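You operate a simulated robot arm through the tools that you are given. There is no shell and no other tool.

You are at the controls of a simulated robot arm. One attempt, no reset.

## Task
Pack boxes Y-25 and Y-59 into the big yellow box and latch it.
Fine: both stand upright inside; shut the lid, then turn the catch on the post over it; the other boxes stay put. Set down upright: what you pick out.

Only the result counts: the job must be done as asked and must still hold three seconds after the hand-in. Knocking over, shifting, dropping, spilling or breaking anything else fails it. Lids that push on must go on centred and level and be pressed home; caps that screw on are set level and turned clockwise until they are tight.

## Robot
A 6-joint arm with a two-finger gripper, fixed in place. Base frame: the origin is at the foot of the arm, x ahead of it, y to its left, z up; the work surface is at about z = 78. Readings come in cm, degrees, newtons and seconds.
It reaches about 129.8 cm from its shoulder. Its first joint turns from -149.0 to 149.0 degrees. Payload 1.57 kg.
The TCP is the grasp point between the finger pads, 2.1 cm short of the fingertips. In the tool frame z runs along the fingers and y along their closing line. Largest opening 7 cm; the body of the gripper starts 5 cm behind the TCP.
Orientation is that of the tool frame in the base frame, as a unit quaternion [x, y, z, w]. With the fingers straight down and closing along the base's y, the tool's x points along the base's -x, its y along +y and its z along -z.

## Interface
- The arm moves only by the tool move_arm. Its argument "rows" is a list of rows, each an object of numbers (a shift or turn left out is 0, a gripper value left out holds the last): "fingers": the closure in counts, from 0 (fully open) to 255 (shut); "dx", "dy", "dz": the shift along the base's x, y, z in units of 20 mm (1.0 is 20 mm); "wx", "wy", "wz": the turn, a rotation vector about the base's x, y, z in units of 8 degrees (1.0 is 8 degrees). In form: [{"fingers": .., "dx": .., "dy": .., "dz": .., "wx": .., "wy": .., "wz": ..}, ...]. A call has 1 to 20 rows; each row shifts and turns the commanded pose from where the row before left it. A call with a number of a shift or a turn outside -1 to 1 is refused whole. Each row takes 0.2 s and may step no farther than 5 cm and 8.6 degrees from the row before; otherwise, or with a gripper value out of range, the whole call is refused. Where a pose cannot be reached the arm comes as near as it can. A force on the tool above 40 N (or 10 N above the force at the start of the call, whichever is more), or a blocked arm, ends the call early, and 0.2 s more pass. The fingers move at their own pace and stop on an object; they squeeze with about 30 N. The grip force told is the motor's: it shows also when the fingers shut on nothing. Time passes only in rows, and 0.2 s behind the last, so rows that do not move let the fingers close. The reply holds the time, the measured pose of the TCP, the force on the tool along the base axes, the opening and the grip force, in the units named above and with some noise, with the torque about the TCP (base axes, N m) and any sound that the robot's microphone picked up.
- Cameras (640 x 400 px; columns grow to the right, rows downward): "scene" is fixed at [40.02, -50.1, 136.42]; the picture's right is [0.93, -0.36, 0.00], its down [-0.14, -0.36, -0.92] and it looks along [0.33, 0.86, -0.39] (base axes); focal length 314 px, centre (320, 200). "wrist" rides on the gripper at [7.9, 0.4, -8.1] in the tool frame; the picture's right is [-0.05, 1.00, 0.00], its down [-0.67, -0.04, -0.74] and it looks along [-0.74, -0.04, 0.67] (tool axes); focal length 256 px, centre (320, 200). There is no depth. A picture from a camera that has moved, and an enlarged one, comes with that camera's place and axes in the base frame and with its lens.
- camera(camera): a new picture of that camera. It takes no simulated time.
- slide_trunk(by): slides the trunk up (or, below 0, down) by that many cm; the arm rides with it, the base frame stays. It gives what a move gives, with no picture.
- inspect(camera, box): a new picture of the part [left, top, right, bottom] of that camera's present view, enlarged. It takes no simulated time.
- hand_in(): hands the job in; it is judged then, once.

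Places have to be worked out from the pictures, the camera data and where the tool is seen. Open the gripper and draw the arm clear of the work before you hand the job in, unless the task says otherwise.

The tools are called after "Request:" by a JSON object that holds its "method" and its "body". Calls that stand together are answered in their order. move_arm: Moves the arm, as the interface text tells. Its arguments: {"type":"object","properties":{"rows":{"type":"array","items":{"type":"object","properties":{"fingers":{"type":"number"},"dx":{"type":"number"},"dy":{"type":"number"},"dz":{"type":"number"},"wx":{"type":"number"},"wy":{"type":"number"},"wz":{"type":"number"}}}}},"required":["rows"]} The other tools are called the same way: slide_trunk (by) slides the trunk up or down; camera (camera) takes a picture; inspect (camera, box) takes an enlarged picture of a part of a camera's view; hand_in () hands the job in.

At the start:

```text
time_s: 0.0
tcp_pos: [48.03, 52.82, 120.34]
tool_rot: [0.001, 1.0, 0.0, 0.0]
contact_force: [-0.1, -0.2, 0.0]
moment: [0.01, 0.0, -0.03]
gripper_width: 7.0
finger_force: 0.1
trunk travel left (down, up): [-88.5, 8.5]
```

scene: 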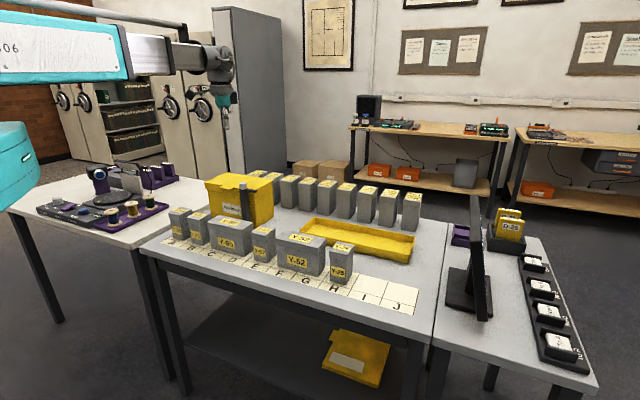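
wrist: 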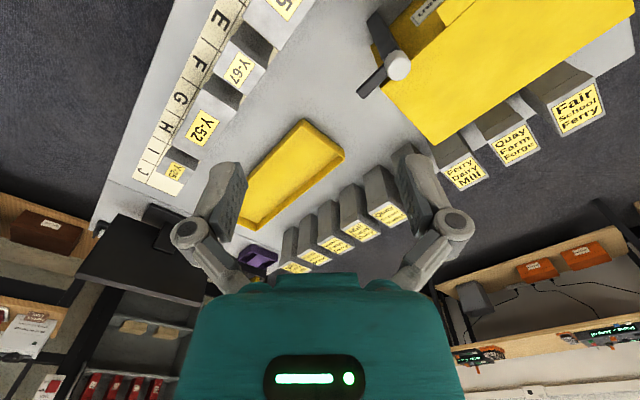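

The scene shows a row of labelled grey boxes, a yellow box with a lid and a post, and a row of tall boxes behind. I'll look closer at the labels and the yellow box.

Request:
{"method": "inspect", "body": {"camera": "scene", "box": [150, 160, 290, 260]}}

Request:
{"method": "inspect", "body": {"camera": "scene", "box": [230, 200, 430, 320]}}

Request:
{"method": "inspect", "body": {"camera": "scene", "box": [250, 150, 430, 260]}}

Request:
{"method": "inspect", "body": {"camera": "wrist", "box": [100, 0, 360, 220]}}

Request:
{"method": "inspect", "body": {"camera": "wrist", "box": [340, 0, 640, 200]}}

```text
4.00 times, centred on (220, 210) of scene
camera zoom: at [40.02, -50.1, 136.42], right [0.93, -0.36, 0.0], down [-0.14, -0.36, -0.92], along [0.33, 0.86, -0.39], focal length 1257 px, centre (720, 160)
```

zoom: 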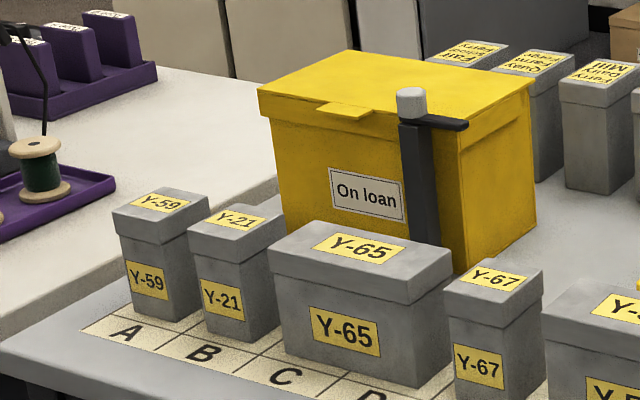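

```text
3.20 times, centred on (330, 260) of scene
camera zoom: at [40.02, -50.1, 136.42], right [0.93, -0.36, 0.0], down [-0.14, -0.36, -0.92], along [0.33, 0.86, -0.39], focal length 1005 px, centre (288, 8)
```

zoom: 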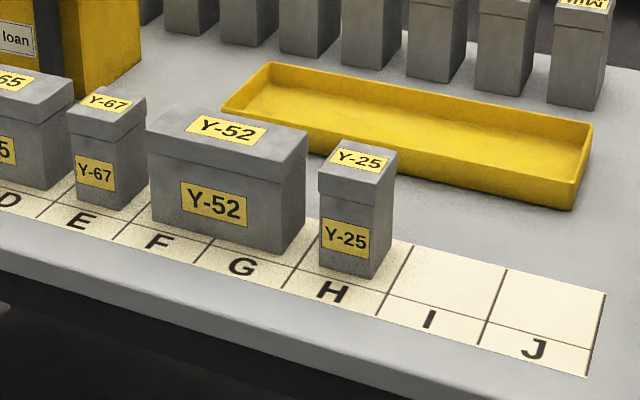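

```text
3.56 times, centred on (340, 205) of scene
camera zoom: at [40.02, -50.1, 136.42], right [0.93, -0.36, 0.0], down [-0.14, -0.36, -0.92], along [0.33, 0.86, -0.39], focal length 1117 px, centre (249, 182)
```

zoom: 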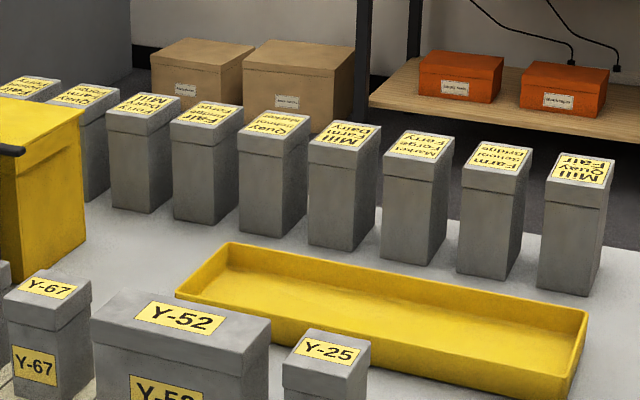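

```text
1.82 times, centred on (230, 110) of wrist
camera zoom: at [40.15, 53.23, 128.48], right [0.05, 1.0, 0.0], down [0.67, -0.04, 0.74], along [0.74, -0.04, -0.67], focal length 465 px, centre (484, 364)
```

zoom: 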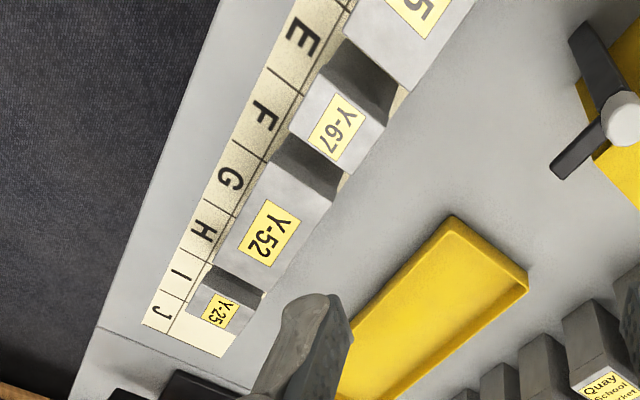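

```text
2.00 times, centred on (490, 100) of wrist
camera zoom: at [40.15, 53.23, 128.48], right [0.05, 1.0, 0.0], down [0.67, -0.04, 0.74], along [0.74, -0.04, -0.67], focal length 512 px, centre (-20, 400)
```

zoom: 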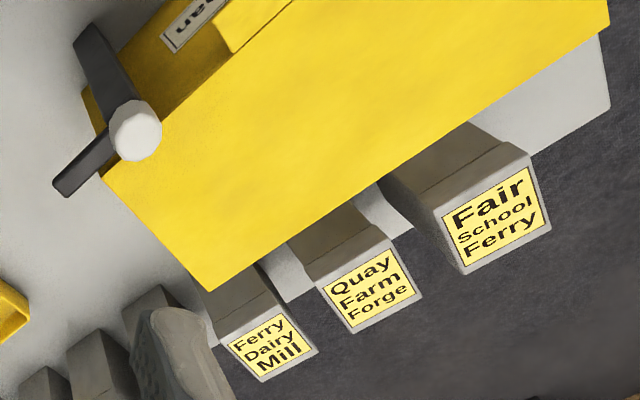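

The yellow box sits around (51, 70), rotated about 45° to the base axes, with its lid top near z = 94; its post and lever are at the front right. I'll yaw the tool 45° so the wrist camera looks square on to the table.

Request:
{"method": "move_arm", "body": {"rows": [{"wz": 0.94, "fingers": 0}, {"wz": 0.94}, {"wz": 0.94}, {"wz": 0.94}, {"wz": 0.94}, {"wz": 0.925}]}}

Request:
{"method": "camera", "body": {"camera": "wrist"}}

Request:
{"method": "camera", "body": {"camera": "scene"}}

```text
time_s: 1.4
tcp_pos: [48.19, 52.75, 120.28]
tool_rot: [-0.383, 0.924, 0.0, 0.0]
contact_force: [0.2, -0.2, 0.4]
moment: [0.01, 0.02, 0.0]
gripper_width: 6.99
finger_force: 0.1
trunk travel left (down, up): [-88.5, 8.5]
```

```text
taken
camera wrist: at [42.21, 47.48, 128.48], right [-0.67, 0.74, 0.0], down [0.5, 0.45, 0.74], along [0.55, 0.5, -0.67], focal length 256 px, centre (320, 200)
```

wrist: 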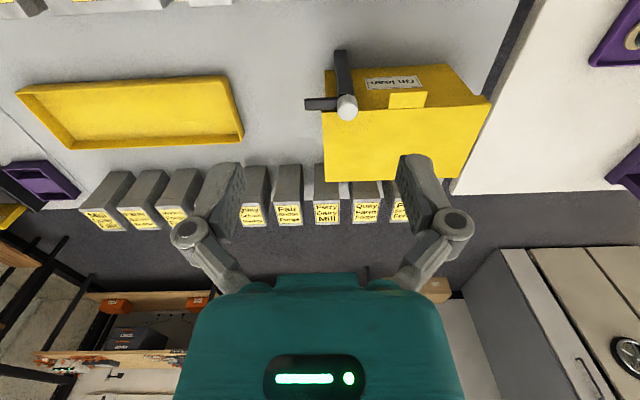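

```text
taken
```

scene: 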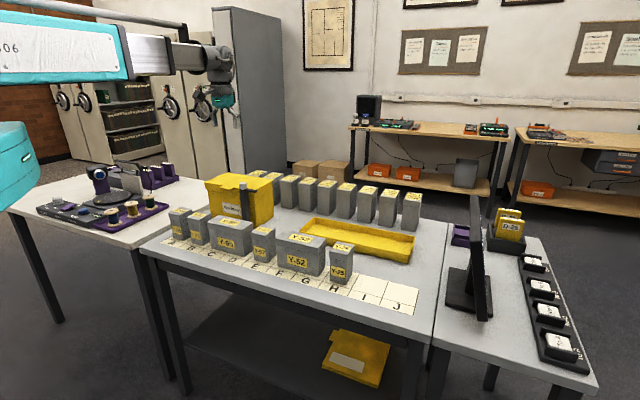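

The wrist view now shows the box, tab, post and lever square on. I'll enlarge that region for measurement.

Request:
{"method": "inspect", "body": {"camera": "wrist", "box": [290, 40, 510, 190]}}

Request:
{"method": "inspect", "body": {"camera": "wrist", "box": [0, 0, 240, 150]}}

Request:
{"method": "inspect", "body": {"camera": "scene", "box": [190, 160, 290, 225]}}

```text
2.67 times, centred on (400, 115) of wrist
camera zoom: at [42.21, 47.48, 128.48], right [-0.67, 0.74, 0.0], down [0.5, 0.45, 0.74], along [0.55, 0.5, -0.67], focal length 683 px, centre (107, 427)
```

zoom: 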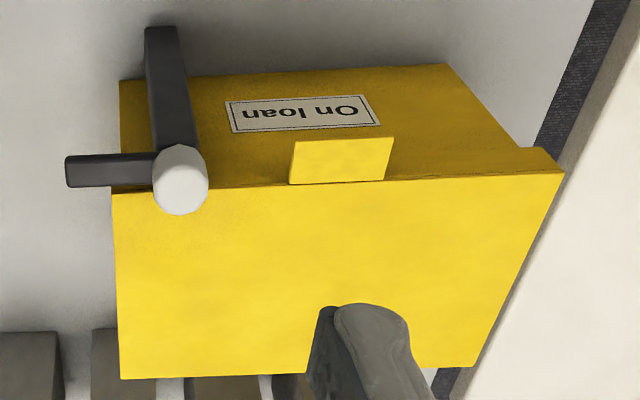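

```text
2.67 times, centred on (120, 75) of wrist
camera zoom: at [42.21, 47.48, 128.48], right [-0.67, 0.74, 0.0], down [0.5, 0.45, 0.74], along [0.55, 0.5, -0.67], focal length 683 px, centre (853, 533)
```

zoom: 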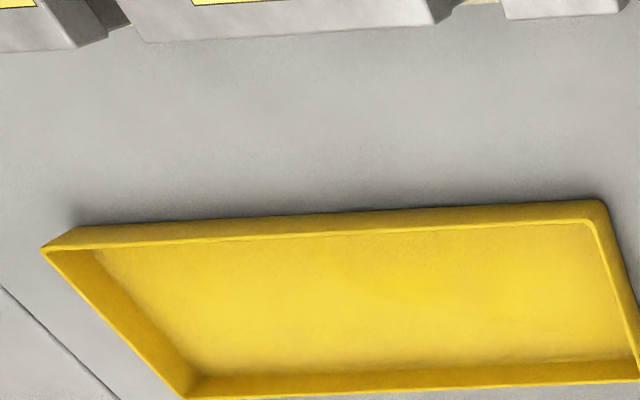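

```text
6.15 times, centred on (240, 192) of scene
camera zoom: at [40.02, -50.1, 136.42], right [0.93, -0.36, 0.0], down [-0.14, -0.36, -0.92], along [0.33, 0.86, -0.39], focal length 1933 px, centre (812, 246)
```

zoom: 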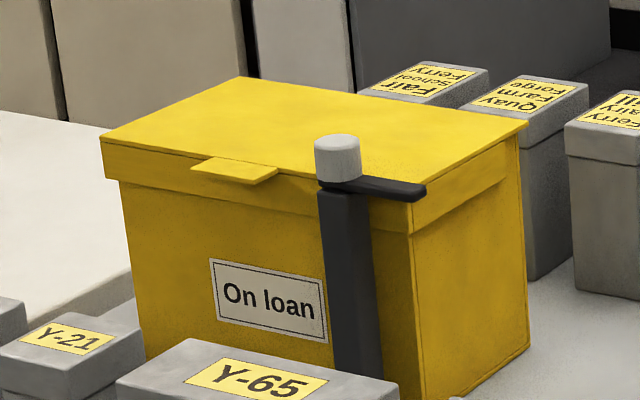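

The tab on the lid front is about 5 cm wide, at roughly (46.5, 68, 93.5), so I could pinch it by its side edges from straight above. I'll move above it for a closer look.

Request:
{"method": "move_arm", "body": {"rows": [{"dx": -0.094, "dy": 0.853, "dz": -0.9}, {"dx": -0.094, "dy": 0.853, "dz": -0.9}, {"dx": -0.094, "dy": 0.853, "dz": -0.9}, {"dx": -0.094, "dy": 0.853, "dz": -0.9}, {"dx": -0.094, "dy": 0.853, "dz": -0.9}, {"dx": -0.094, "dy": 0.853, "dz": -0.9}, {"dx": -0.094, "dy": 0.853, "dz": -0.9}, {"dx": -0.094, "dy": 0.853, "dz": -0.9}, {"dx": -0.094, "dy": 0.853, "dz": -0.9}]}}

Request:
{"method": "camera", "body": {"camera": "wrist"}}

Request:
{"method": "camera", "body": {"camera": "scene"}}

```text
time_s: 3.4
tcp_pos: [46.37, 68.31, 120.45]
tool_rot: [-0.382, 0.924, 0.0, 0.0]
contact_force: [-0.2, 0.7, -0.4]
moment: [-0.02, 0.02, 0.02]
gripper_width: 6.98
finger_force: 0.1
out of reach, approached as far as the arm can: row 1, 2, 3, 4, 5, 6, 7, 8, 9
trunk travel left (down, up): [-88.5, 8.5]
```

```text
taken
camera wrist: at [40.46, 62.97, 128.47], right [-0.67, 0.74, 0.0], down [0.5, 0.45, 0.74], along [0.55, 0.5, -0.67], focal length 256 px, centre (320, 200)
```

wrist: 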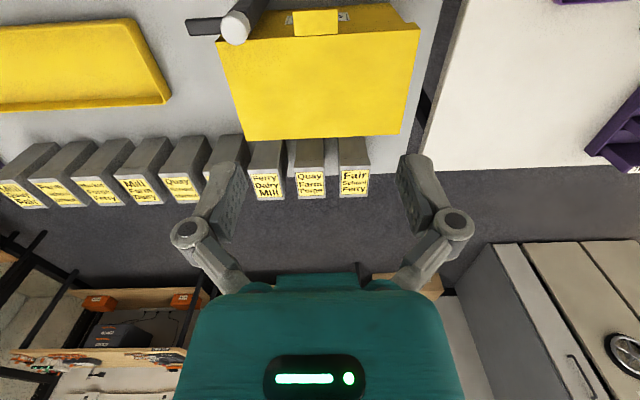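

```text
taken
```

scene: 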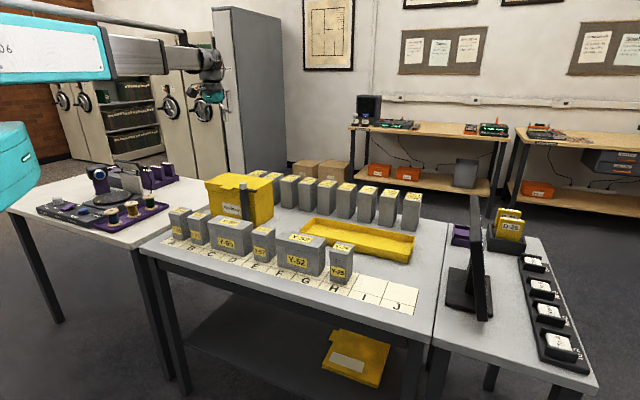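

The arm reached the x/y but could not descend, so height evidently comes from the trunk. I'll slide the trunk down 12 cm and read the pose.

Request:
{"method": "slide_trunk", "body": {"by": -12}}

Request:
{"method": "camera", "body": {"camera": "scene"}}

Request:
{"method": "camera", "body": {"camera": "wrist"}}

```text
time_s: 4.9
tcp_pos: [46.4, 68.3, 108.39]
tool_rot: [-0.382, 0.924, 0.0, -0.001]
contact_force: [0.1, 0.3, 0.5]
moment: [0.0, -0.01, -0.03]
gripper_width: 7.02
finger_force: 0.2
trunk travel left (down, up): [-76.5, 20.5]
```

```text
taken
```

scene: 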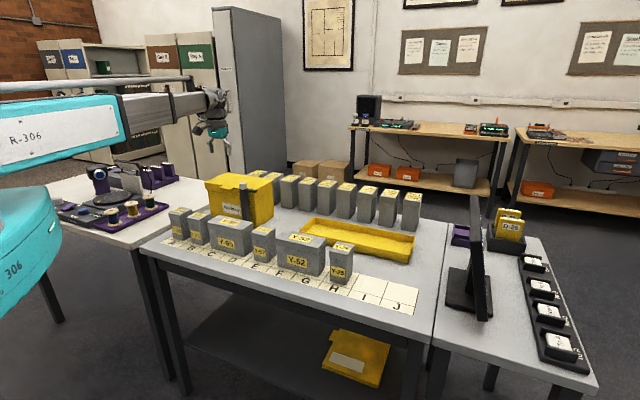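

```text
taken
camera wrist: at [40.44, 62.91, 116.49], right [-0.67, 0.74, 0.0], down [0.5, 0.45, 0.74], along [0.55, 0.5, -0.67], focal length 256 px, centre (320, 200)
```

wrist: 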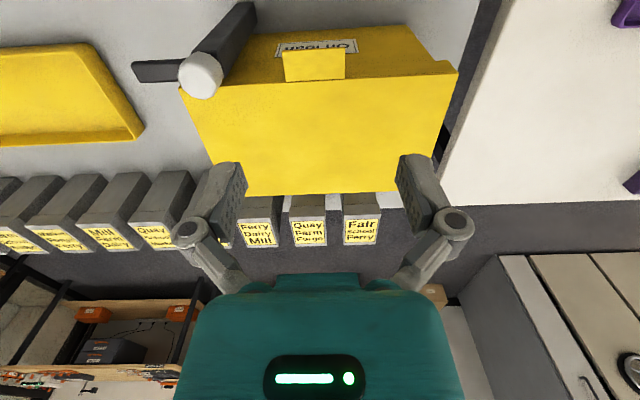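

The trunk moves the tool straight down as expected. Now I test whether the arm itself can move vertically from this posture with a small up and down step.

Request:
{"method": "move_arm", "body": {"rows": [{"dz": 0.5}]}}

Request:
{"method": "inspect", "body": {"camera": "wrist", "box": [120, 0, 470, 200]}}

```text
time_s: 5.3
tcp_pos: [46.37, 68.35, 108.46]
tool_rot: [-0.383, 0.924, 0.0, -0.001]
contact_force: [1.2, 0.7, 0.3]
moment: [0.02, 0.0, -0.02]
gripper_width: 7.03
finger_force: 0.0
out of reach, approached as far as the arm can: row 1
trunk travel left (down, up): [-76.5, 20.5]
```

```text
1.83 times, centred on (295, 100) of wrist
camera zoom: at [40.44, 62.92, 116.48], right [-0.67, 0.74, 0.0], down [0.5, 0.45, 0.74], along [0.55, 0.5, -0.67], focal length 468 px, centre (366, 383)
```

zoom: 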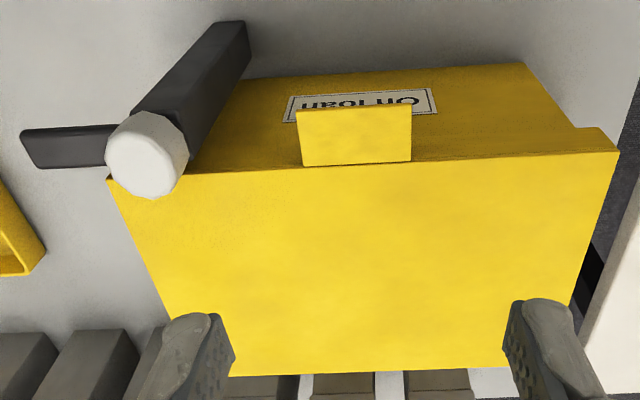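

No vertical motion from a 1 cm request. I'll try a larger upward request to find out whether the arm has any vertical travel of its own.

Request:
{"method": "move_arm", "body": {"rows": [{"dz": 1}, {"dz": 1}, {"dz": 1}]}}

```text
time_s: 6.1
tcp_pos: [46.28, 68.26, 108.4]
tool_rot: [-0.383, 0.924, 0.001, 0.001]
contact_force: [-0.5, 0.3, 0.0]
moment: [0.0, -0.01, 0.0]
gripper_width: 7.04
finger_force: 0.0
out of reach, approached as far as the arm can: row 1, 2, 3
trunk travel left (down, up): [-76.5, 20.5]
```

The arm has no vertical travel of its own; z comes only from the trunk or from wrist tilt. I'll raise the trunk again and test a half-turn of yaw, which would put the camera above the fingers when I tilt to hook under the tab.

Request:
{"method": "slide_trunk", "body": {"by": 8}}

Request:
{"method": "move_arm", "body": {"rows": [{"wz": -1}, {"wz": -1}, {"wz": -1}, {"wz": -1}, {"wz": -1}, {"wz": -1}, {"wz": -1}, {"wz": -1}, {"wz": -1}, {"wz": -1}, {"wz": -1}]}}

```text
time_s: 7.3
tcp_pos: [46.4, 68.3, 116.32]
tool_rot: [-0.382, 0.924, 0.0, 0.0]
contact_force: [0.6, 0.6, 0.3]
moment: [-0.02, -0.02, 0.0]
gripper_width: 6.97
finger_force: 0.0
trunk travel left (down, up): [-84.5, 12.5]
```

```text
time_s: 9.7
tcp_pos: [46.32, 68.2, 116.34]
tool_rot: [0.368, 0.93, 0.0, 0.001]
contact_force: [0.1, -0.6, -0.4]
moment: [0.02, -0.03, -0.02]
gripper_width: 7.0
finger_force: 0.0
trunk travel left (down, up): [-84.5, 12.5]
```

Yaw works with no out-of-reach flag. I continue the rest of the half-turn.

Request:
{"method": "move_arm", "body": {"rows": [{"wz": -1}, {"wz": -1}, {"wz": -1}, {"wz": -1}, {"wz": -1}, {"wz": -1}, {"wz": -1}, {"wz": -1}, {"wz": -1}, {"wz": -1}, {"wz": -1}, {"wz": -0.4}]}}

Request:
{"method": "camera", "body": {"camera": "wrist"}}

Request:
{"method": "camera", "body": {"camera": "scene"}}

```text
time_s: 12.3
tcp_pos: [47.16, 67.86, 116.31]
tool_rot: [0.84, 0.542, 0.0, -0.002]
contact_force: [0.4, -0.1, 0.3]
moment: [0.01, -0.01, 0.03]
gripper_width: 7.01
finger_force: 0.0
out of reach, approached as far as the arm can: row 9, 10, 11, 12
trunk travel left (down, up): [-84.5, 12.5]
```

```text
taken
camera wrist: at [50.77, 74.83, 124.48], right [0.89, -0.46, 0.0], down [-0.31, -0.59, 0.74], along [-0.34, -0.66, -0.67], focal length 256 px, centre (320, 200)
```

wrist: 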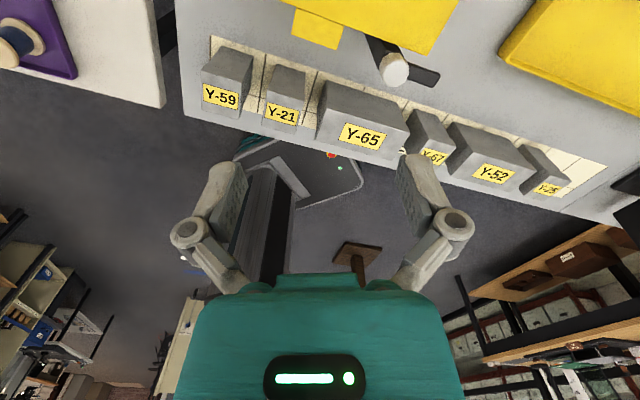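

```text
taken
```

scene: 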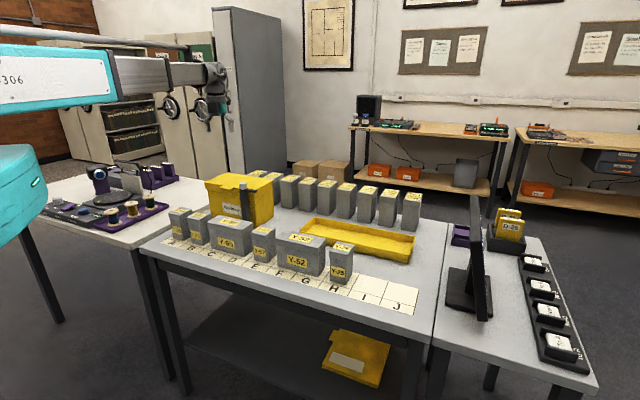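

The half-turn stops about 20° short (camera side now at azimuth ~66°), still usable. I'll test tilting the fingers outward about the horizontal axis here in free space.

Request:
{"method": "move_arm", "body": {"rows": [{"wx": 0.911, "wy": -0.411, "fingers": 255}, {"wx": 0.911, "wy": -0.411}, {"wx": 0.911, "wy": -0.411}]}}

```text
time_s: 13.1
tcp_pos: [47.02, 67.71, 118.04]
tool_rot: [0.821, 0.531, 0.175, -0.115]
contact_force: [0.3, -0.3, 0.6]
moment: [0.01, 0.01, -0.01]
gripper_width: 0.0
finger_force: 24.2
out of reach, approached as far as the arm can: row 2, 3
trunk travel left (down, up): [-84.5, 12.5]
```

Tilting works: the TCP rises as though pivoting about a wrist centre 20 cm above it. I continue to about 64° of tilt.

Request:
{"method": "move_arm", "body": {"rows": [{"wx": 0.911, "wy": -0.411}, {"wx": 0.911, "wy": -0.411}, {"wx": 0.911, "wy": -0.411}, {"wx": 0.911, "wy": -0.411}, {"wx": 0.911, "wy": -0.411}]}}

Request:
{"method": "camera", "body": {"camera": "wrist"}}

Request:
{"method": "camera", "body": {"camera": "scene"}}

```text
time_s: 14.3
tcp_pos: [47.14, 67.81, 126.89]
tool_rot: [0.712, 0.461, 0.444, -0.289]
contact_force: [-0.5, 0.0, -0.7]
moment: [0.0, 0.03, -0.03]
gripper_width: 0.0
finger_force: 28.9
out of reach, approached as far as the arm can: row 1, 2, 3, 4, 5
trunk travel left (down, up): [-84.5, 12.5]
```

```text
taken
camera wrist: at [45.9, 64.08, 137.52], right [0.9, -0.43, -0.05], down [-0.43, -0.86, -0.27], along [0.07, 0.27, -0.96], focal length 256 px, centre (320, 200)
```

wrist: 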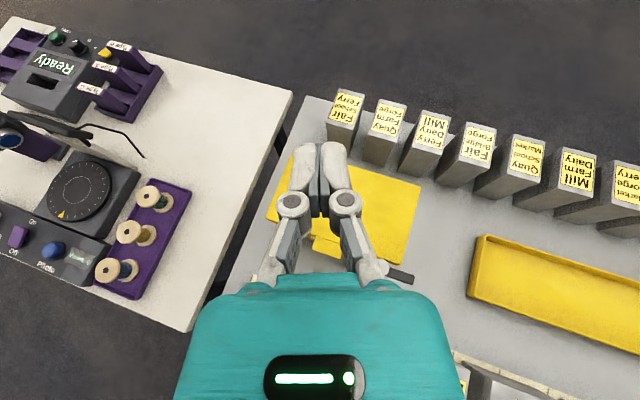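

```text
taken
```

scene: 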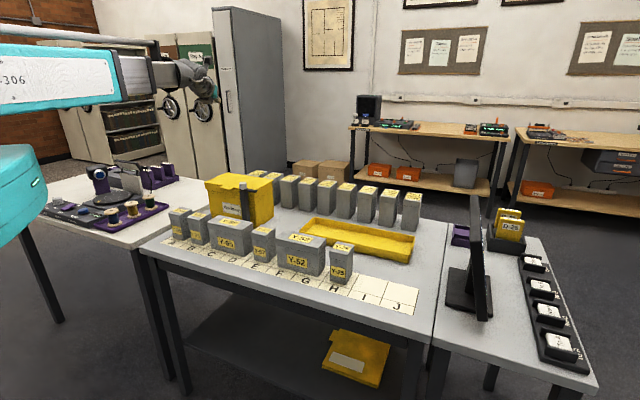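

The tilted view from above is clear. I'll try squaring the approach to the box by turning another 20° clockwise about the vertical.

Request:
{"method": "move_arm", "body": {"rows": [{"wz": -0.86}, {"wz": -0.86}, {"wz": -0.86}]}}

Request:
{"method": "camera", "body": {"camera": "wrist"}}

Request:
{"method": "camera", "body": {"camera": "scene"}}

```text
time_s: 15.1
tcp_pos: [48.11, 67.16, 126.96]
tool_rot: [0.735, 0.423, 0.459, -0.266]
contact_force: [0.2, 0.3, -0.4]
moment: [0.0, -0.01, 0.01]
gripper_width: 0.0
finger_force: 28.3
out of reach, approached as far as the arm can: row 1, 2, 3
trunk travel left (down, up): [-84.5, 12.5]
```

```text
taken
camera wrist: at [46.58, 63.55, 137.53], right [0.85, -0.52, -0.05], down [-0.51, -0.81, -0.27], along [0.1, 0.26, -0.96], focal length 256 px, centre (320, 200)
```

wrist: 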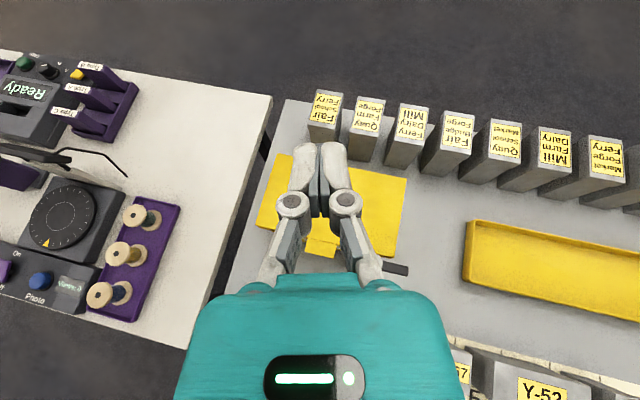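

```text
taken
```

scene: 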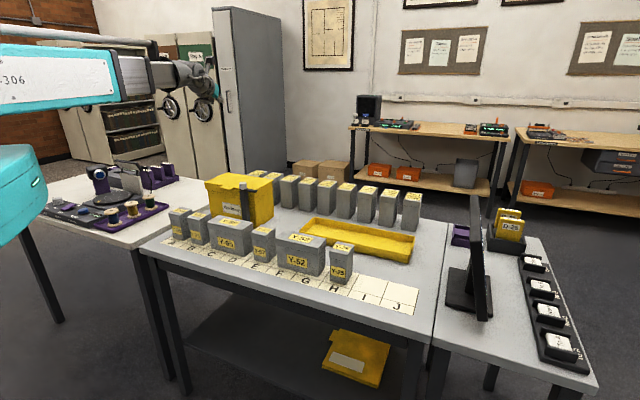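

The approach azimuth is now 60° with fingers 26° below horizontal. I'll pull back in front of the box so the tab is visible beyond the fingers.

Request:
{"method": "move_arm", "body": {"rows": [{"dx": -0.766, "dy": -0.578}, {"dx": -0.766, "dy": -0.578}, {"dx": -0.766, "dy": -0.578}, {"dx": -0.766, "dy": -0.578}, {"dx": -0.766, "dy": -0.578}]}}

Request:
{"method": "camera", "body": {"camera": "wrist"}}

Request:
{"method": "camera", "body": {"camera": "scene"}}

```text
time_s: 16.3
tcp_pos: [42.42, 60.02, 126.94]
tool_rot: [0.733, 0.426, 0.457, -0.269]
contact_force: [-0.3, -0.6, -0.2]
moment: [-0.01, 0.0, 0.0]
gripper_width: 0.0
finger_force: 28.4
out of reach, approached as far as the arm can: row 2, 3, 4, 5
trunk travel left (down, up): [-84.5, 12.5]
```

```text
taken
camera wrist: at [40.95, 56.31, 137.56], right [0.86, -0.51, -0.05], down [-0.51, -0.82, -0.28], along [0.1, 0.26, -0.96], focal length 256 px, centre (320, 200)
```

wrist: 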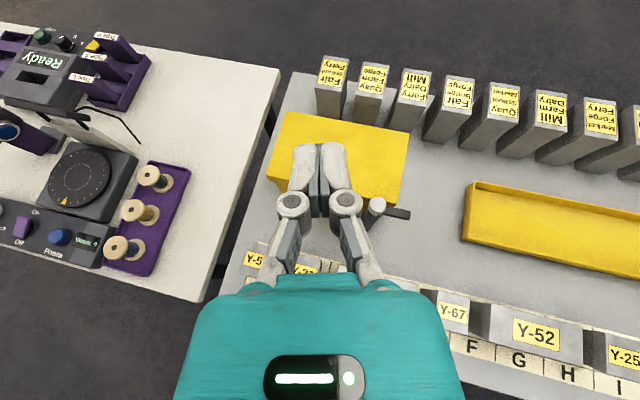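

```text
taken
```

scene: 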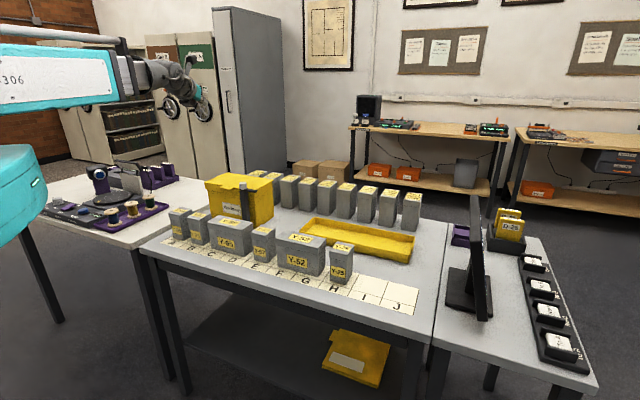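

The joint limit pulled the position 2 cm to the right. I relax the yaw by 8° and shift left to line up with the tab.

Request:
{"method": "move_arm", "body": {"rows": [{"wz": 0.5, "dx": -0.42, "dy": 0.42}, {"wz": 0.5, "dx": -0.42, "dy": 0.42}]}}

Request:
{"method": "camera", "body": {"camera": "wrist"}}

```text
time_s: 16.9
tcp_pos: [40.81, 61.75, 126.88]
tool_rot: [0.704, 0.472, 0.44, -0.297]
contact_force: [-0.1, 1.0, 0.1]
moment: [0.02, 0.0, -0.03]
gripper_width: 0.0
finger_force: 28.3
trunk travel left (down, up): [-84.5, 12.5]
```

```text
taken
camera wrist: at [39.81, 57.94, 137.53], right [0.92, -0.4, -0.05], down [-0.4, -0.88, -0.27], along [0.06, 0.27, -0.96], focal length 256 px, centre (320, 200)
```

wrist: 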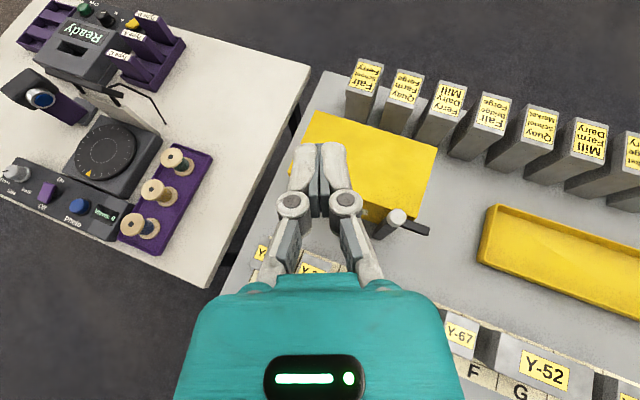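

Reached without strain: azimuth 68°. I enlarge the view around the fingers to measure lid edge and tab.

Request:
{"method": "inspect", "body": {"camera": "wrist", "box": [270, 90, 450, 210]}}

Request:
{"method": "inspect", "body": {"camera": "wrist", "box": [220, 190, 400, 310]}}

```text
3.33 times, centred on (360, 150) of wrist
camera zoom: at [39.81, 57.94, 137.53], right [0.92, -0.4, -0.05], down [-0.4, -0.88, -0.27], along [0.06, 0.27, -0.96], focal length 853 px, centre (187, 367)
```

zoom: 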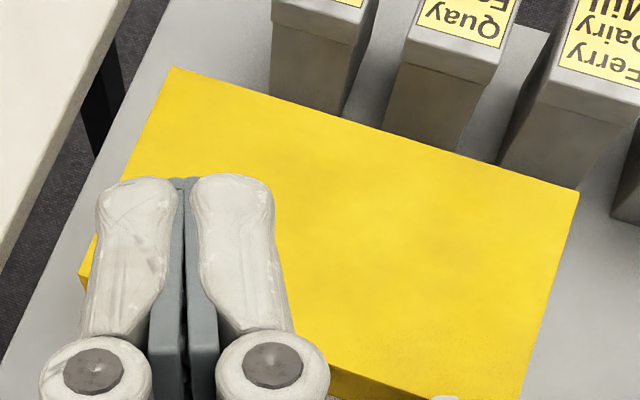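

```text
3.33 times, centred on (310, 250) of wrist
camera zoom: at [39.81, 57.94, 137.53], right [0.92, -0.4, -0.05], down [-0.4, -0.88, -0.27], along [0.06, 0.27, -0.96], focal length 853 px, centre (353, 33)
```

zoom: 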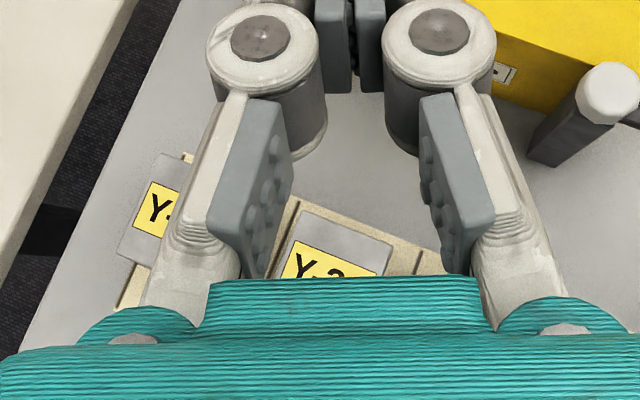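

I estimate the lid spans u −27.4…−3.0 (along the row), v 82.6…97, top z ≈ 93.5, with the tab centred at u ≈ −15.3. I'll lower the trunk in two stages in front of the box, checking the scene view.

Request:
{"method": "slide_trunk", "body": {"by": -22}}

Request:
{"method": "camera", "body": {"camera": "scene"}}

Request:
{"method": "camera", "body": {"camera": "wrist"}}

```text
time_s: 19.2
tcp_pos: [40.85, 61.72, 104.78]
tool_rot: [0.703, 0.473, 0.439, -0.299]
contact_force: [-1.0, -0.1, -0.8]
moment: [0.01, 0.01, 0.02]
gripper_width: 0.02
finger_force: 28.2
trunk travel left (down, up): [-62.5, 34.5]
```

```text
taken
```

scene: 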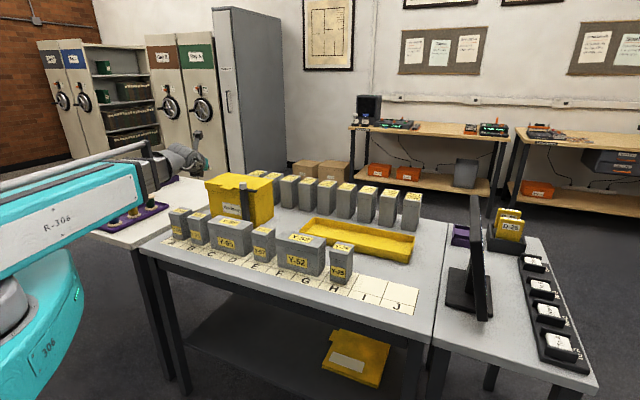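

```text
taken
camera wrist: at [39.81, 57.92, 115.54], right [0.92, -0.4, -0.05], down [-0.4, -0.88, -0.27], along [0.06, 0.27, -0.96], focal length 256 px, centre (320, 200)
```

wrist: 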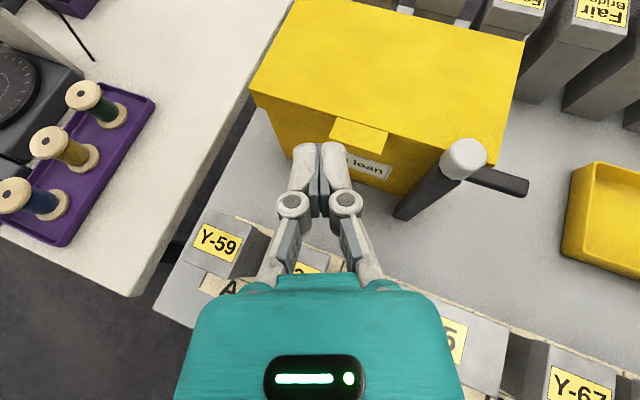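

The tab is now clearly visible just beyond the fingertips. I enlarge it for measurement.

Request:
{"method": "inspect", "body": {"camera": "wrist", "box": [240, 60, 540, 240]}}

```text
2.13 times, centred on (390, 150) of wrist
camera zoom: at [39.81, 57.92, 115.54], right [0.92, -0.4, -0.05], down [-0.4, -0.88, -0.27], along [0.06, 0.27, -0.96], focal length 546 px, centre (171, 307)
```

zoom: 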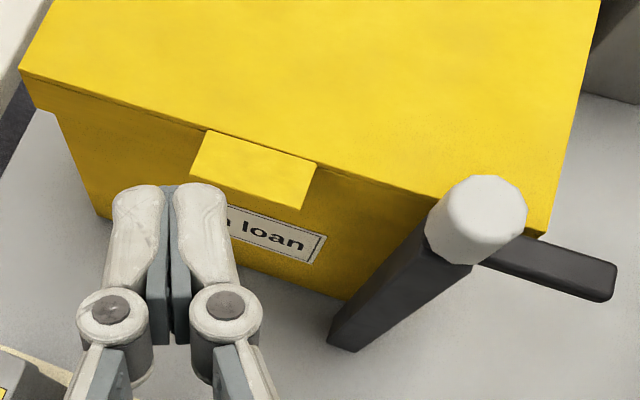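

Combining views, the lid top is about z = 94.5, front face v ≈ 82.4, and the tab spans u −17.5…−12.5, v 80.2…82.4. I lower 12.2 cm so the fingertips pass about 1.5 cm beneath the tab.

Request:
{"method": "slide_trunk", "body": {"by": -12.2}}

Request:
{"method": "camera", "body": {"camera": "scene"}}

Request:
{"method": "camera", "body": {"camera": "wrist"}}

```text
time_s: 20.7
tcp_pos: [40.99, 61.56, 92.64]
tool_rot: [0.703, 0.473, 0.439, -0.298]
contact_force: [-0.5, 0.6, -0.7]
moment: [0.01, -0.01, -0.05]
gripper_width: 0.0
finger_force: 28.6
trunk travel left (down, up): [-50.3, 46.7]
```

```text
taken
```

scene: 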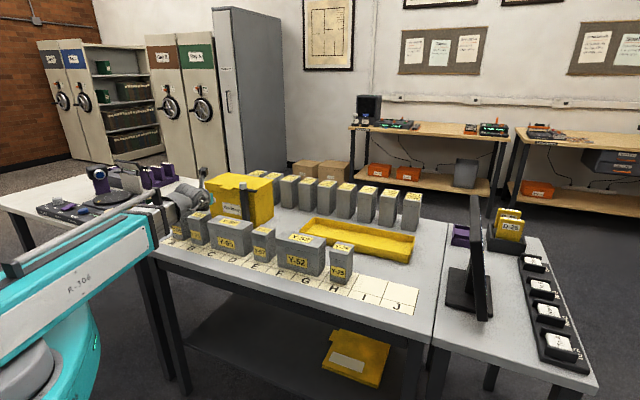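

```text
taken
camera wrist: at [39.81, 57.92, 103.33], right [0.92, -0.4, -0.05], down [-0.4, -0.88, -0.27], along [0.06, 0.27, -0.96], focal length 256 px, centre (320, 200)
```

wrist: 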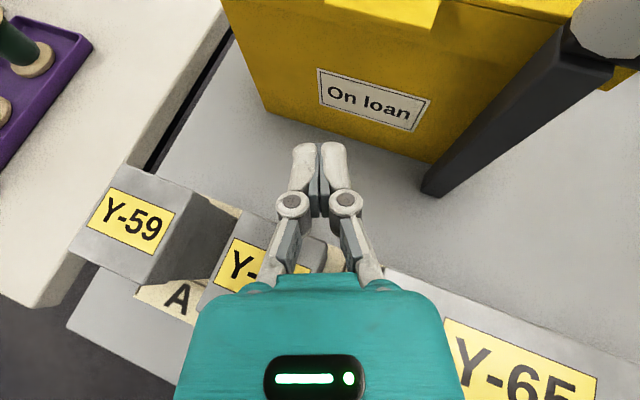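

The arm is now low over the front row, so I check its clearance to Y-59 and Y-21 before advancing.

Request:
{"method": "inspect", "body": {"camera": "scene", "box": [100, 150, 300, 270]}}

```text
3.20 times, centred on (200, 210) of scene
camera zoom: at [40.02, -50.1, 136.42], right [0.93, -0.36, 0.0], down [-0.14, -0.36, -0.92], along [0.33, 0.86, -0.39], focal length 1005 px, centre (704, 168)
```

zoom: 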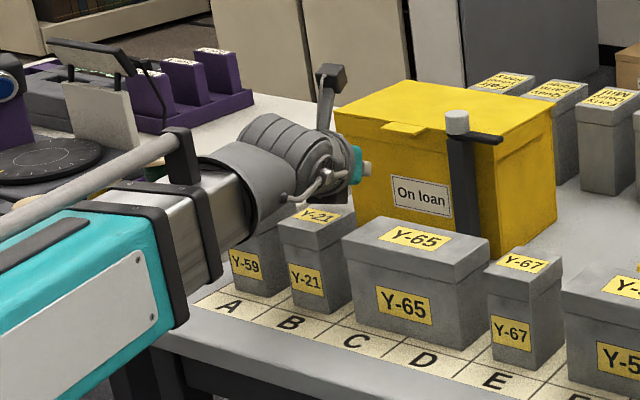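

Clearance looks fine (wrist tube several cm above the boxes). I advance 5.5 cm toward the box under the tab.

Request:
{"method": "move_arm", "body": {"rows": [{"dx": 0.49, "dy": 0.49}, {"dx": 0.49, "dy": 0.49}, {"dx": 0.49, "dy": 0.49}, {"dx": 0.475, "dy": 0.475}]}}

Request:
{"method": "camera", "body": {"camera": "wrist"}}

Request:
{"method": "inspect", "body": {"camera": "scene", "box": [100, 150, 300, 270]}}

```text
time_s: 21.7
tcp_pos: [44.88, 65.6, 92.73]
tool_rot: [0.704, 0.473, 0.439, -0.297]
contact_force: [0.4, 0.8, 0.1]
moment: [0.01, -0.02, 0.0]
gripper_width: 0.0
finger_force: 29.3
trunk travel left (down, up): [-50.3, 46.7]
```

```text
taken
camera wrist: at [43.74, 61.81, 103.33], right [0.92, -0.4, -0.05], down [-0.4, -0.88, -0.27], along [0.06, 0.27, -0.96], focal length 256 px, centre (320, 200)
```

wrist: 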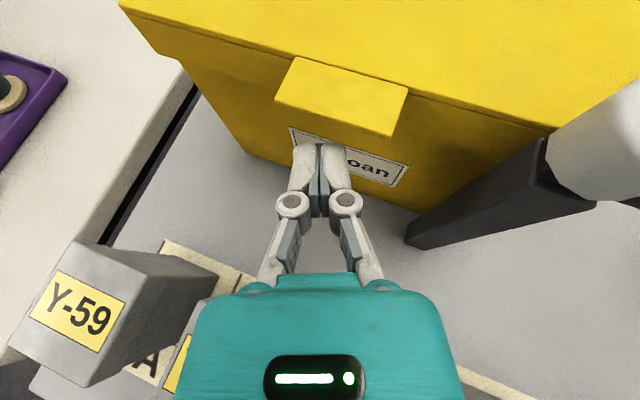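

```text
3.20 times, centred on (200, 210) of scene
camera zoom: at [40.02, -50.1, 136.42], right [0.93, -0.36, 0.0], down [-0.14, -0.36, -0.92], along [0.33, 0.86, -0.39], focal length 1005 px, centre (704, 168)
```

zoom: 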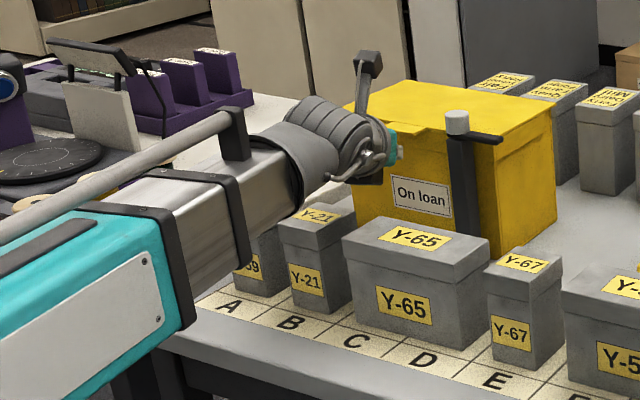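

The tab height triangulates to z ≈ 94.3, so the tips are 1.5 cm below it. I advance 1.3 cm further, just short of the lid skirt.

Request:
{"method": "move_arm", "body": {"rows": [{"dx": 0.23, "dy": 0.23}, {"dx": 0.23, "dy": 0.23}]}}

Request:
{"method": "slide_trunk", "body": {"by": 1.5}}

Request:
{"method": "camera", "body": {"camera": "wrist"}}

Request:
{"method": "inspect", "body": {"camera": "scene", "box": [170, 150, 290, 222]}}

```text
time_s: 22.3
tcp_pos: [45.61, 66.47, 92.6]
tool_rot: [0.704, 0.472, 0.44, -0.297]
contact_force: [-0.3, 0.4, 0.0]
moment: [0.02, -0.01, -0.01]
gripper_width: 0.02
finger_force: 28.6
trunk travel left (down, up): [-50.3, 46.7]
```

```text
time_s: 22.9
tcp_pos: [45.7, 66.51, 94.18]
tool_rot: [0.704, 0.472, 0.44, -0.297]
contact_force: [-0.3, 0.2, -0.2]
moment: [0.04, -0.02, 0.01]
gripper_width: 0.02
finger_force: 28.3
trunk travel left (down, up): [-51.8, 45.2]
```

```text
taken
camera wrist: at [44.62, 62.74, 104.83], right [0.92, -0.4, -0.05], down [-0.4, -0.88, -0.27], along [0.06, 0.27, -0.96], focal length 256 px, centre (320, 200)
```

wrist: 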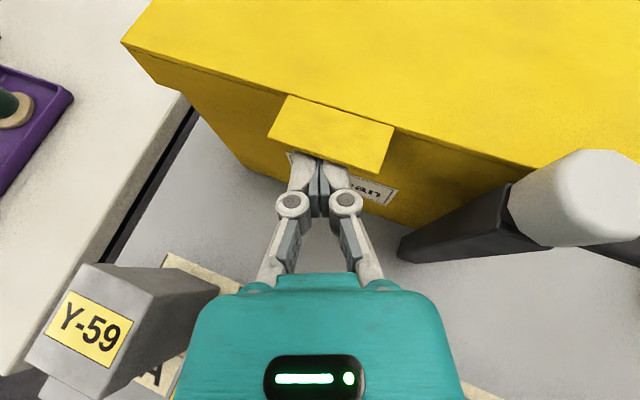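

```text
5.33 times, centred on (230, 186) of scene
camera zoom: at [40.02, -50.1, 136.42], right [0.93, -0.36, 0.0], down [-0.14, -0.36, -0.92], along [0.33, 0.86, -0.39], focal length 1675 px, centre (800, 275)
```

zoom: 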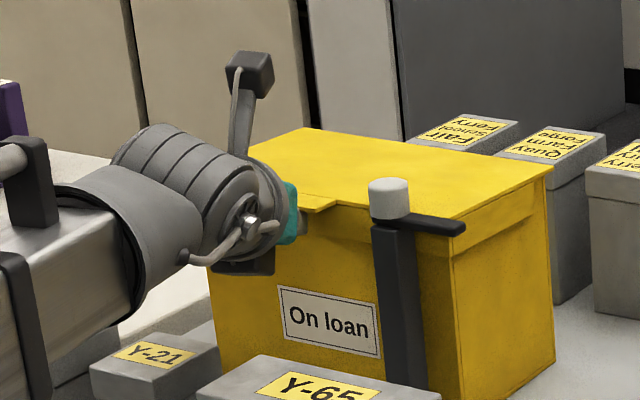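

The fingertips are under the tab with no force yet. I raise another 1.5 cm to pick up the lid.

Request:
{"method": "slide_trunk", "body": {"by": 1.5}}

Request:
{"method": "camera", "body": {"camera": "wrist"}}

Request:
{"method": "inspect", "body": {"camera": "scene", "box": [170, 150, 290, 222]}}

```text
time_s: 23.6
tcp_pos: [45.68, 66.56, 95.68]
tool_rot: [0.704, 0.472, 0.44, -0.297]
contact_force: [0.1, 0.4, -0.7]
moment: [-0.06, -0.02, 0.0]
gripper_width: 0.01
finger_force: 28.6
trunk travel left (down, up): [-53.3, 43.7]
```

```text
taken
camera wrist: at [44.62, 62.74, 106.33], right [0.92, -0.4, -0.05], down [-0.4, -0.88, -0.27], along [0.06, 0.27, -0.96], focal length 256 px, centre (320, 200)
```

wrist: 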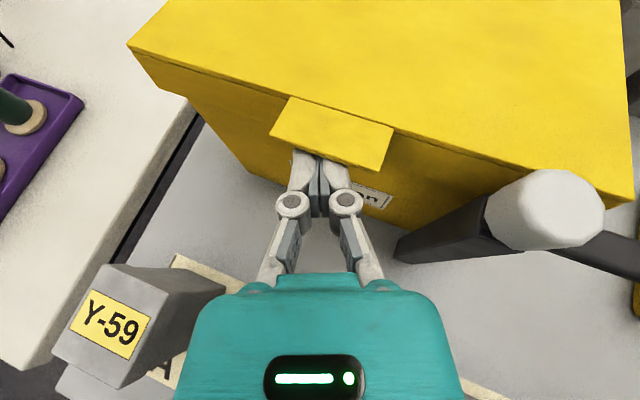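

```text
5.33 times, centred on (230, 186) of scene
camera zoom: at [40.02, -50.1, 136.42], right [0.93, -0.36, 0.0], down [-0.14, -0.36, -0.92], along [0.33, 0.86, -0.39], focal length 1675 px, centre (800, 275)
```

zoom: 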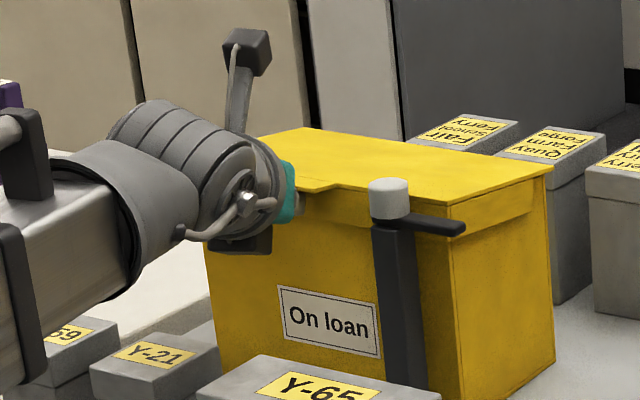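

The lid is lifting with the fingers at under 1 N. I continue up 2.5 cm.

Request:
{"method": "slide_trunk", "body": {"by": 2.5}}

Request:
{"method": "camera", "body": {"camera": "wrist"}}

Request:
{"method": "inspect", "body": {"camera": "scene", "box": [170, 150, 290, 222]}}

```text
time_s: 24.3
tcp_pos: [45.65, 66.65, 98.08]
tool_rot: [0.704, 0.472, 0.439, -0.297]
contact_force: [-0.9, 0.0, 0.1]
moment: [0.0, 0.0, 0.0]
gripper_width: 0.01
finger_force: 28.3
trunk travel left (down, up): [-55.8, 41.2]
```

```text
taken
camera wrist: at [44.62, 62.74, 108.83], right [0.92, -0.4, -0.05], down [-0.4, -0.88, -0.27], along [0.06, 0.27, -0.96], focal length 256 px, centre (320, 200)
```

wrist: 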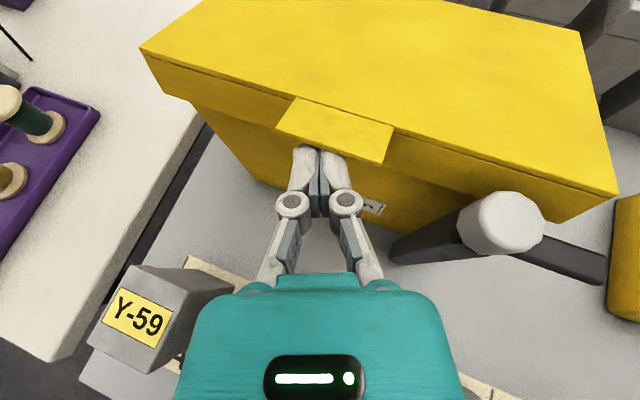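

```text
5.33 times, centred on (230, 186) of scene
camera zoom: at [40.02, -50.1, 136.42], right [0.93, -0.36, 0.0], down [-0.14, -0.36, -0.92], along [0.33, 0.86, -0.39], focal length 1675 px, centre (800, 275)
```

zoom: 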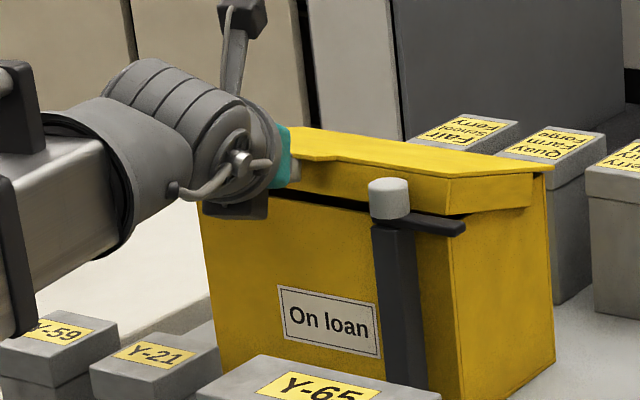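

The lid is open about 15° and rising smoothly. I step forward 0.6 cm to stay under the tab and raise 2.5 cm more.

Request:
{"method": "move_arm", "body": {"rows": [{"dx": 0.21, "dy": 0.21}]}}

Request:
{"method": "slide_trunk", "body": {"by": 2.5}}

Request:
{"method": "camera", "body": {"camera": "wrist"}}

Request:
{"method": "inspect", "body": {"camera": "scene", "box": [170, 150, 290, 222]}}

```text
time_s: 24.7
tcp_pos: [46.13, 66.88, 98.03]
tool_rot: [0.704, 0.473, 0.439, -0.297]
contact_force: [0.3, 0.4, -0.2]
moment: [0.01, 0.02, -0.02]
gripper_width: 0.0
finger_force: 28.5
trunk travel left (down, up): [-55.8, 41.2]
```

```text
time_s: 25.4
tcp_pos: [46.05, 66.88, 100.69]
tool_rot: [0.704, 0.472, 0.44, -0.297]
contact_force: [-0.4, -0.3, -0.2]
moment: [-0.02, 0.0, 0.0]
gripper_width: 0.02
finger_force: 28.9
trunk travel left (down, up): [-58.3, 38.7]
```

```text
taken
camera wrist: at [45.08, 63.19, 111.33], right [0.92, -0.4, -0.05], down [-0.4, -0.88, -0.27], along [0.06, 0.27, -0.96], focal length 256 px, centre (320, 200)
```

wrist: 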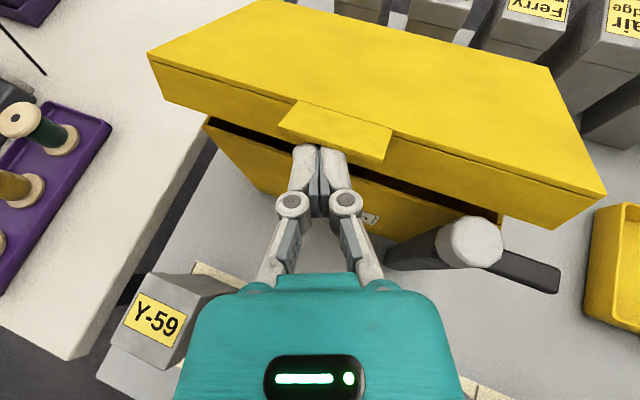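

```text
5.33 times, centred on (230, 186) of scene
camera zoom: at [40.02, -50.1, 136.42], right [0.93, -0.36, 0.0], down [-0.14, -0.36, -0.92], along [0.33, 0.86, -0.39], focal length 1675 px, centre (800, 275)
```

zoom: 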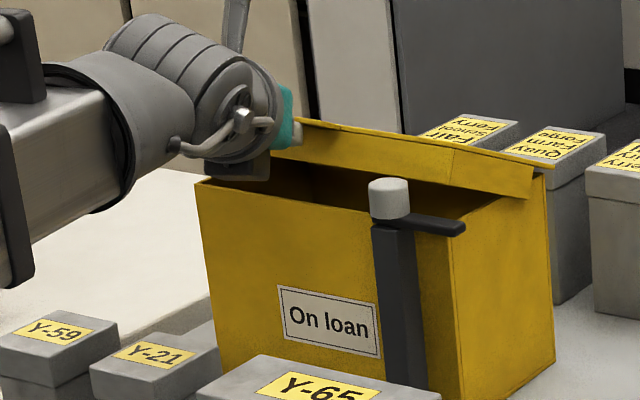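

Lid at roughly 25°. I step forward 1.2 cm and raise 2.5 cm again.

Request:
{"method": "move_arm", "body": {"rows": [{"dx": 0.42, "dy": 0.42}]}}

Request:
{"method": "slide_trunk", "body": {"by": 2.5}}

Request:
{"method": "camera", "body": {"camera": "wrist"}}

Request:
{"method": "inspect", "body": {"camera": "scene", "box": [170, 140, 290, 212]}}

```text
time_s: 25.8
tcp_pos: [47.02, 67.72, 100.58]
tool_rot: [0.705, 0.472, 0.439, -0.296]
contact_force: [-0.1, 0.0, -0.2]
moment: [-0.02, -0.02, 0.0]
gripper_width: 0.03
finger_force: 29.1
trunk travel left (down, up): [-58.3, 38.7]
```

```text
time_s: 26.5
tcp_pos: [46.89, 67.79, 103.12]
tool_rot: [0.704, 0.472, 0.439, -0.297]
contact_force: [-0.7, -0.5, 0.0]
moment: [0.0, -0.02, 0.01]
gripper_width: 0.0
finger_force: 29.2
trunk travel left (down, up): [-60.8, 36.2]
```

```text
taken
camera wrist: at [45.92, 64.03, 113.82], right [0.92, -0.4, -0.05], down [-0.4, -0.88, -0.27], along [0.06, 0.27, -0.96], focal length 256 px, centre (320, 200)
```

wrist: 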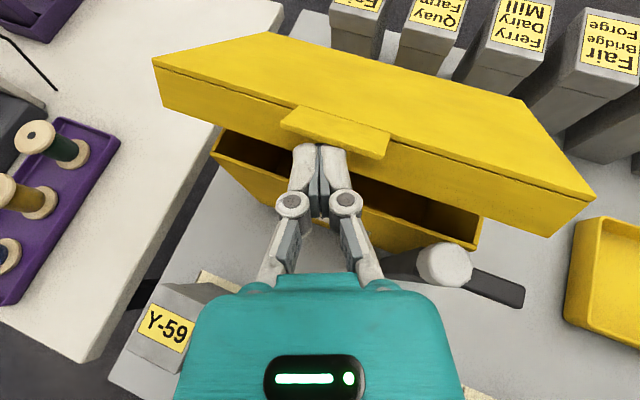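

```text
5.33 times, centred on (230, 176) of scene
camera zoom: at [40.02, -50.1, 136.42], right [0.93, -0.36, 0.0], down [-0.14, -0.36, -0.92], along [0.33, 0.86, -0.39], focal length 1675 px, centre (800, 328)
```

zoom: 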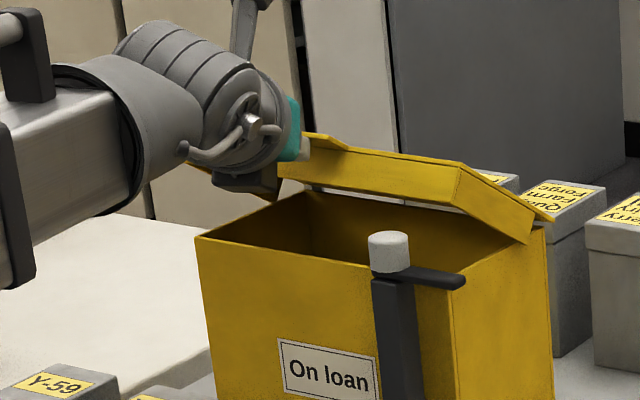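

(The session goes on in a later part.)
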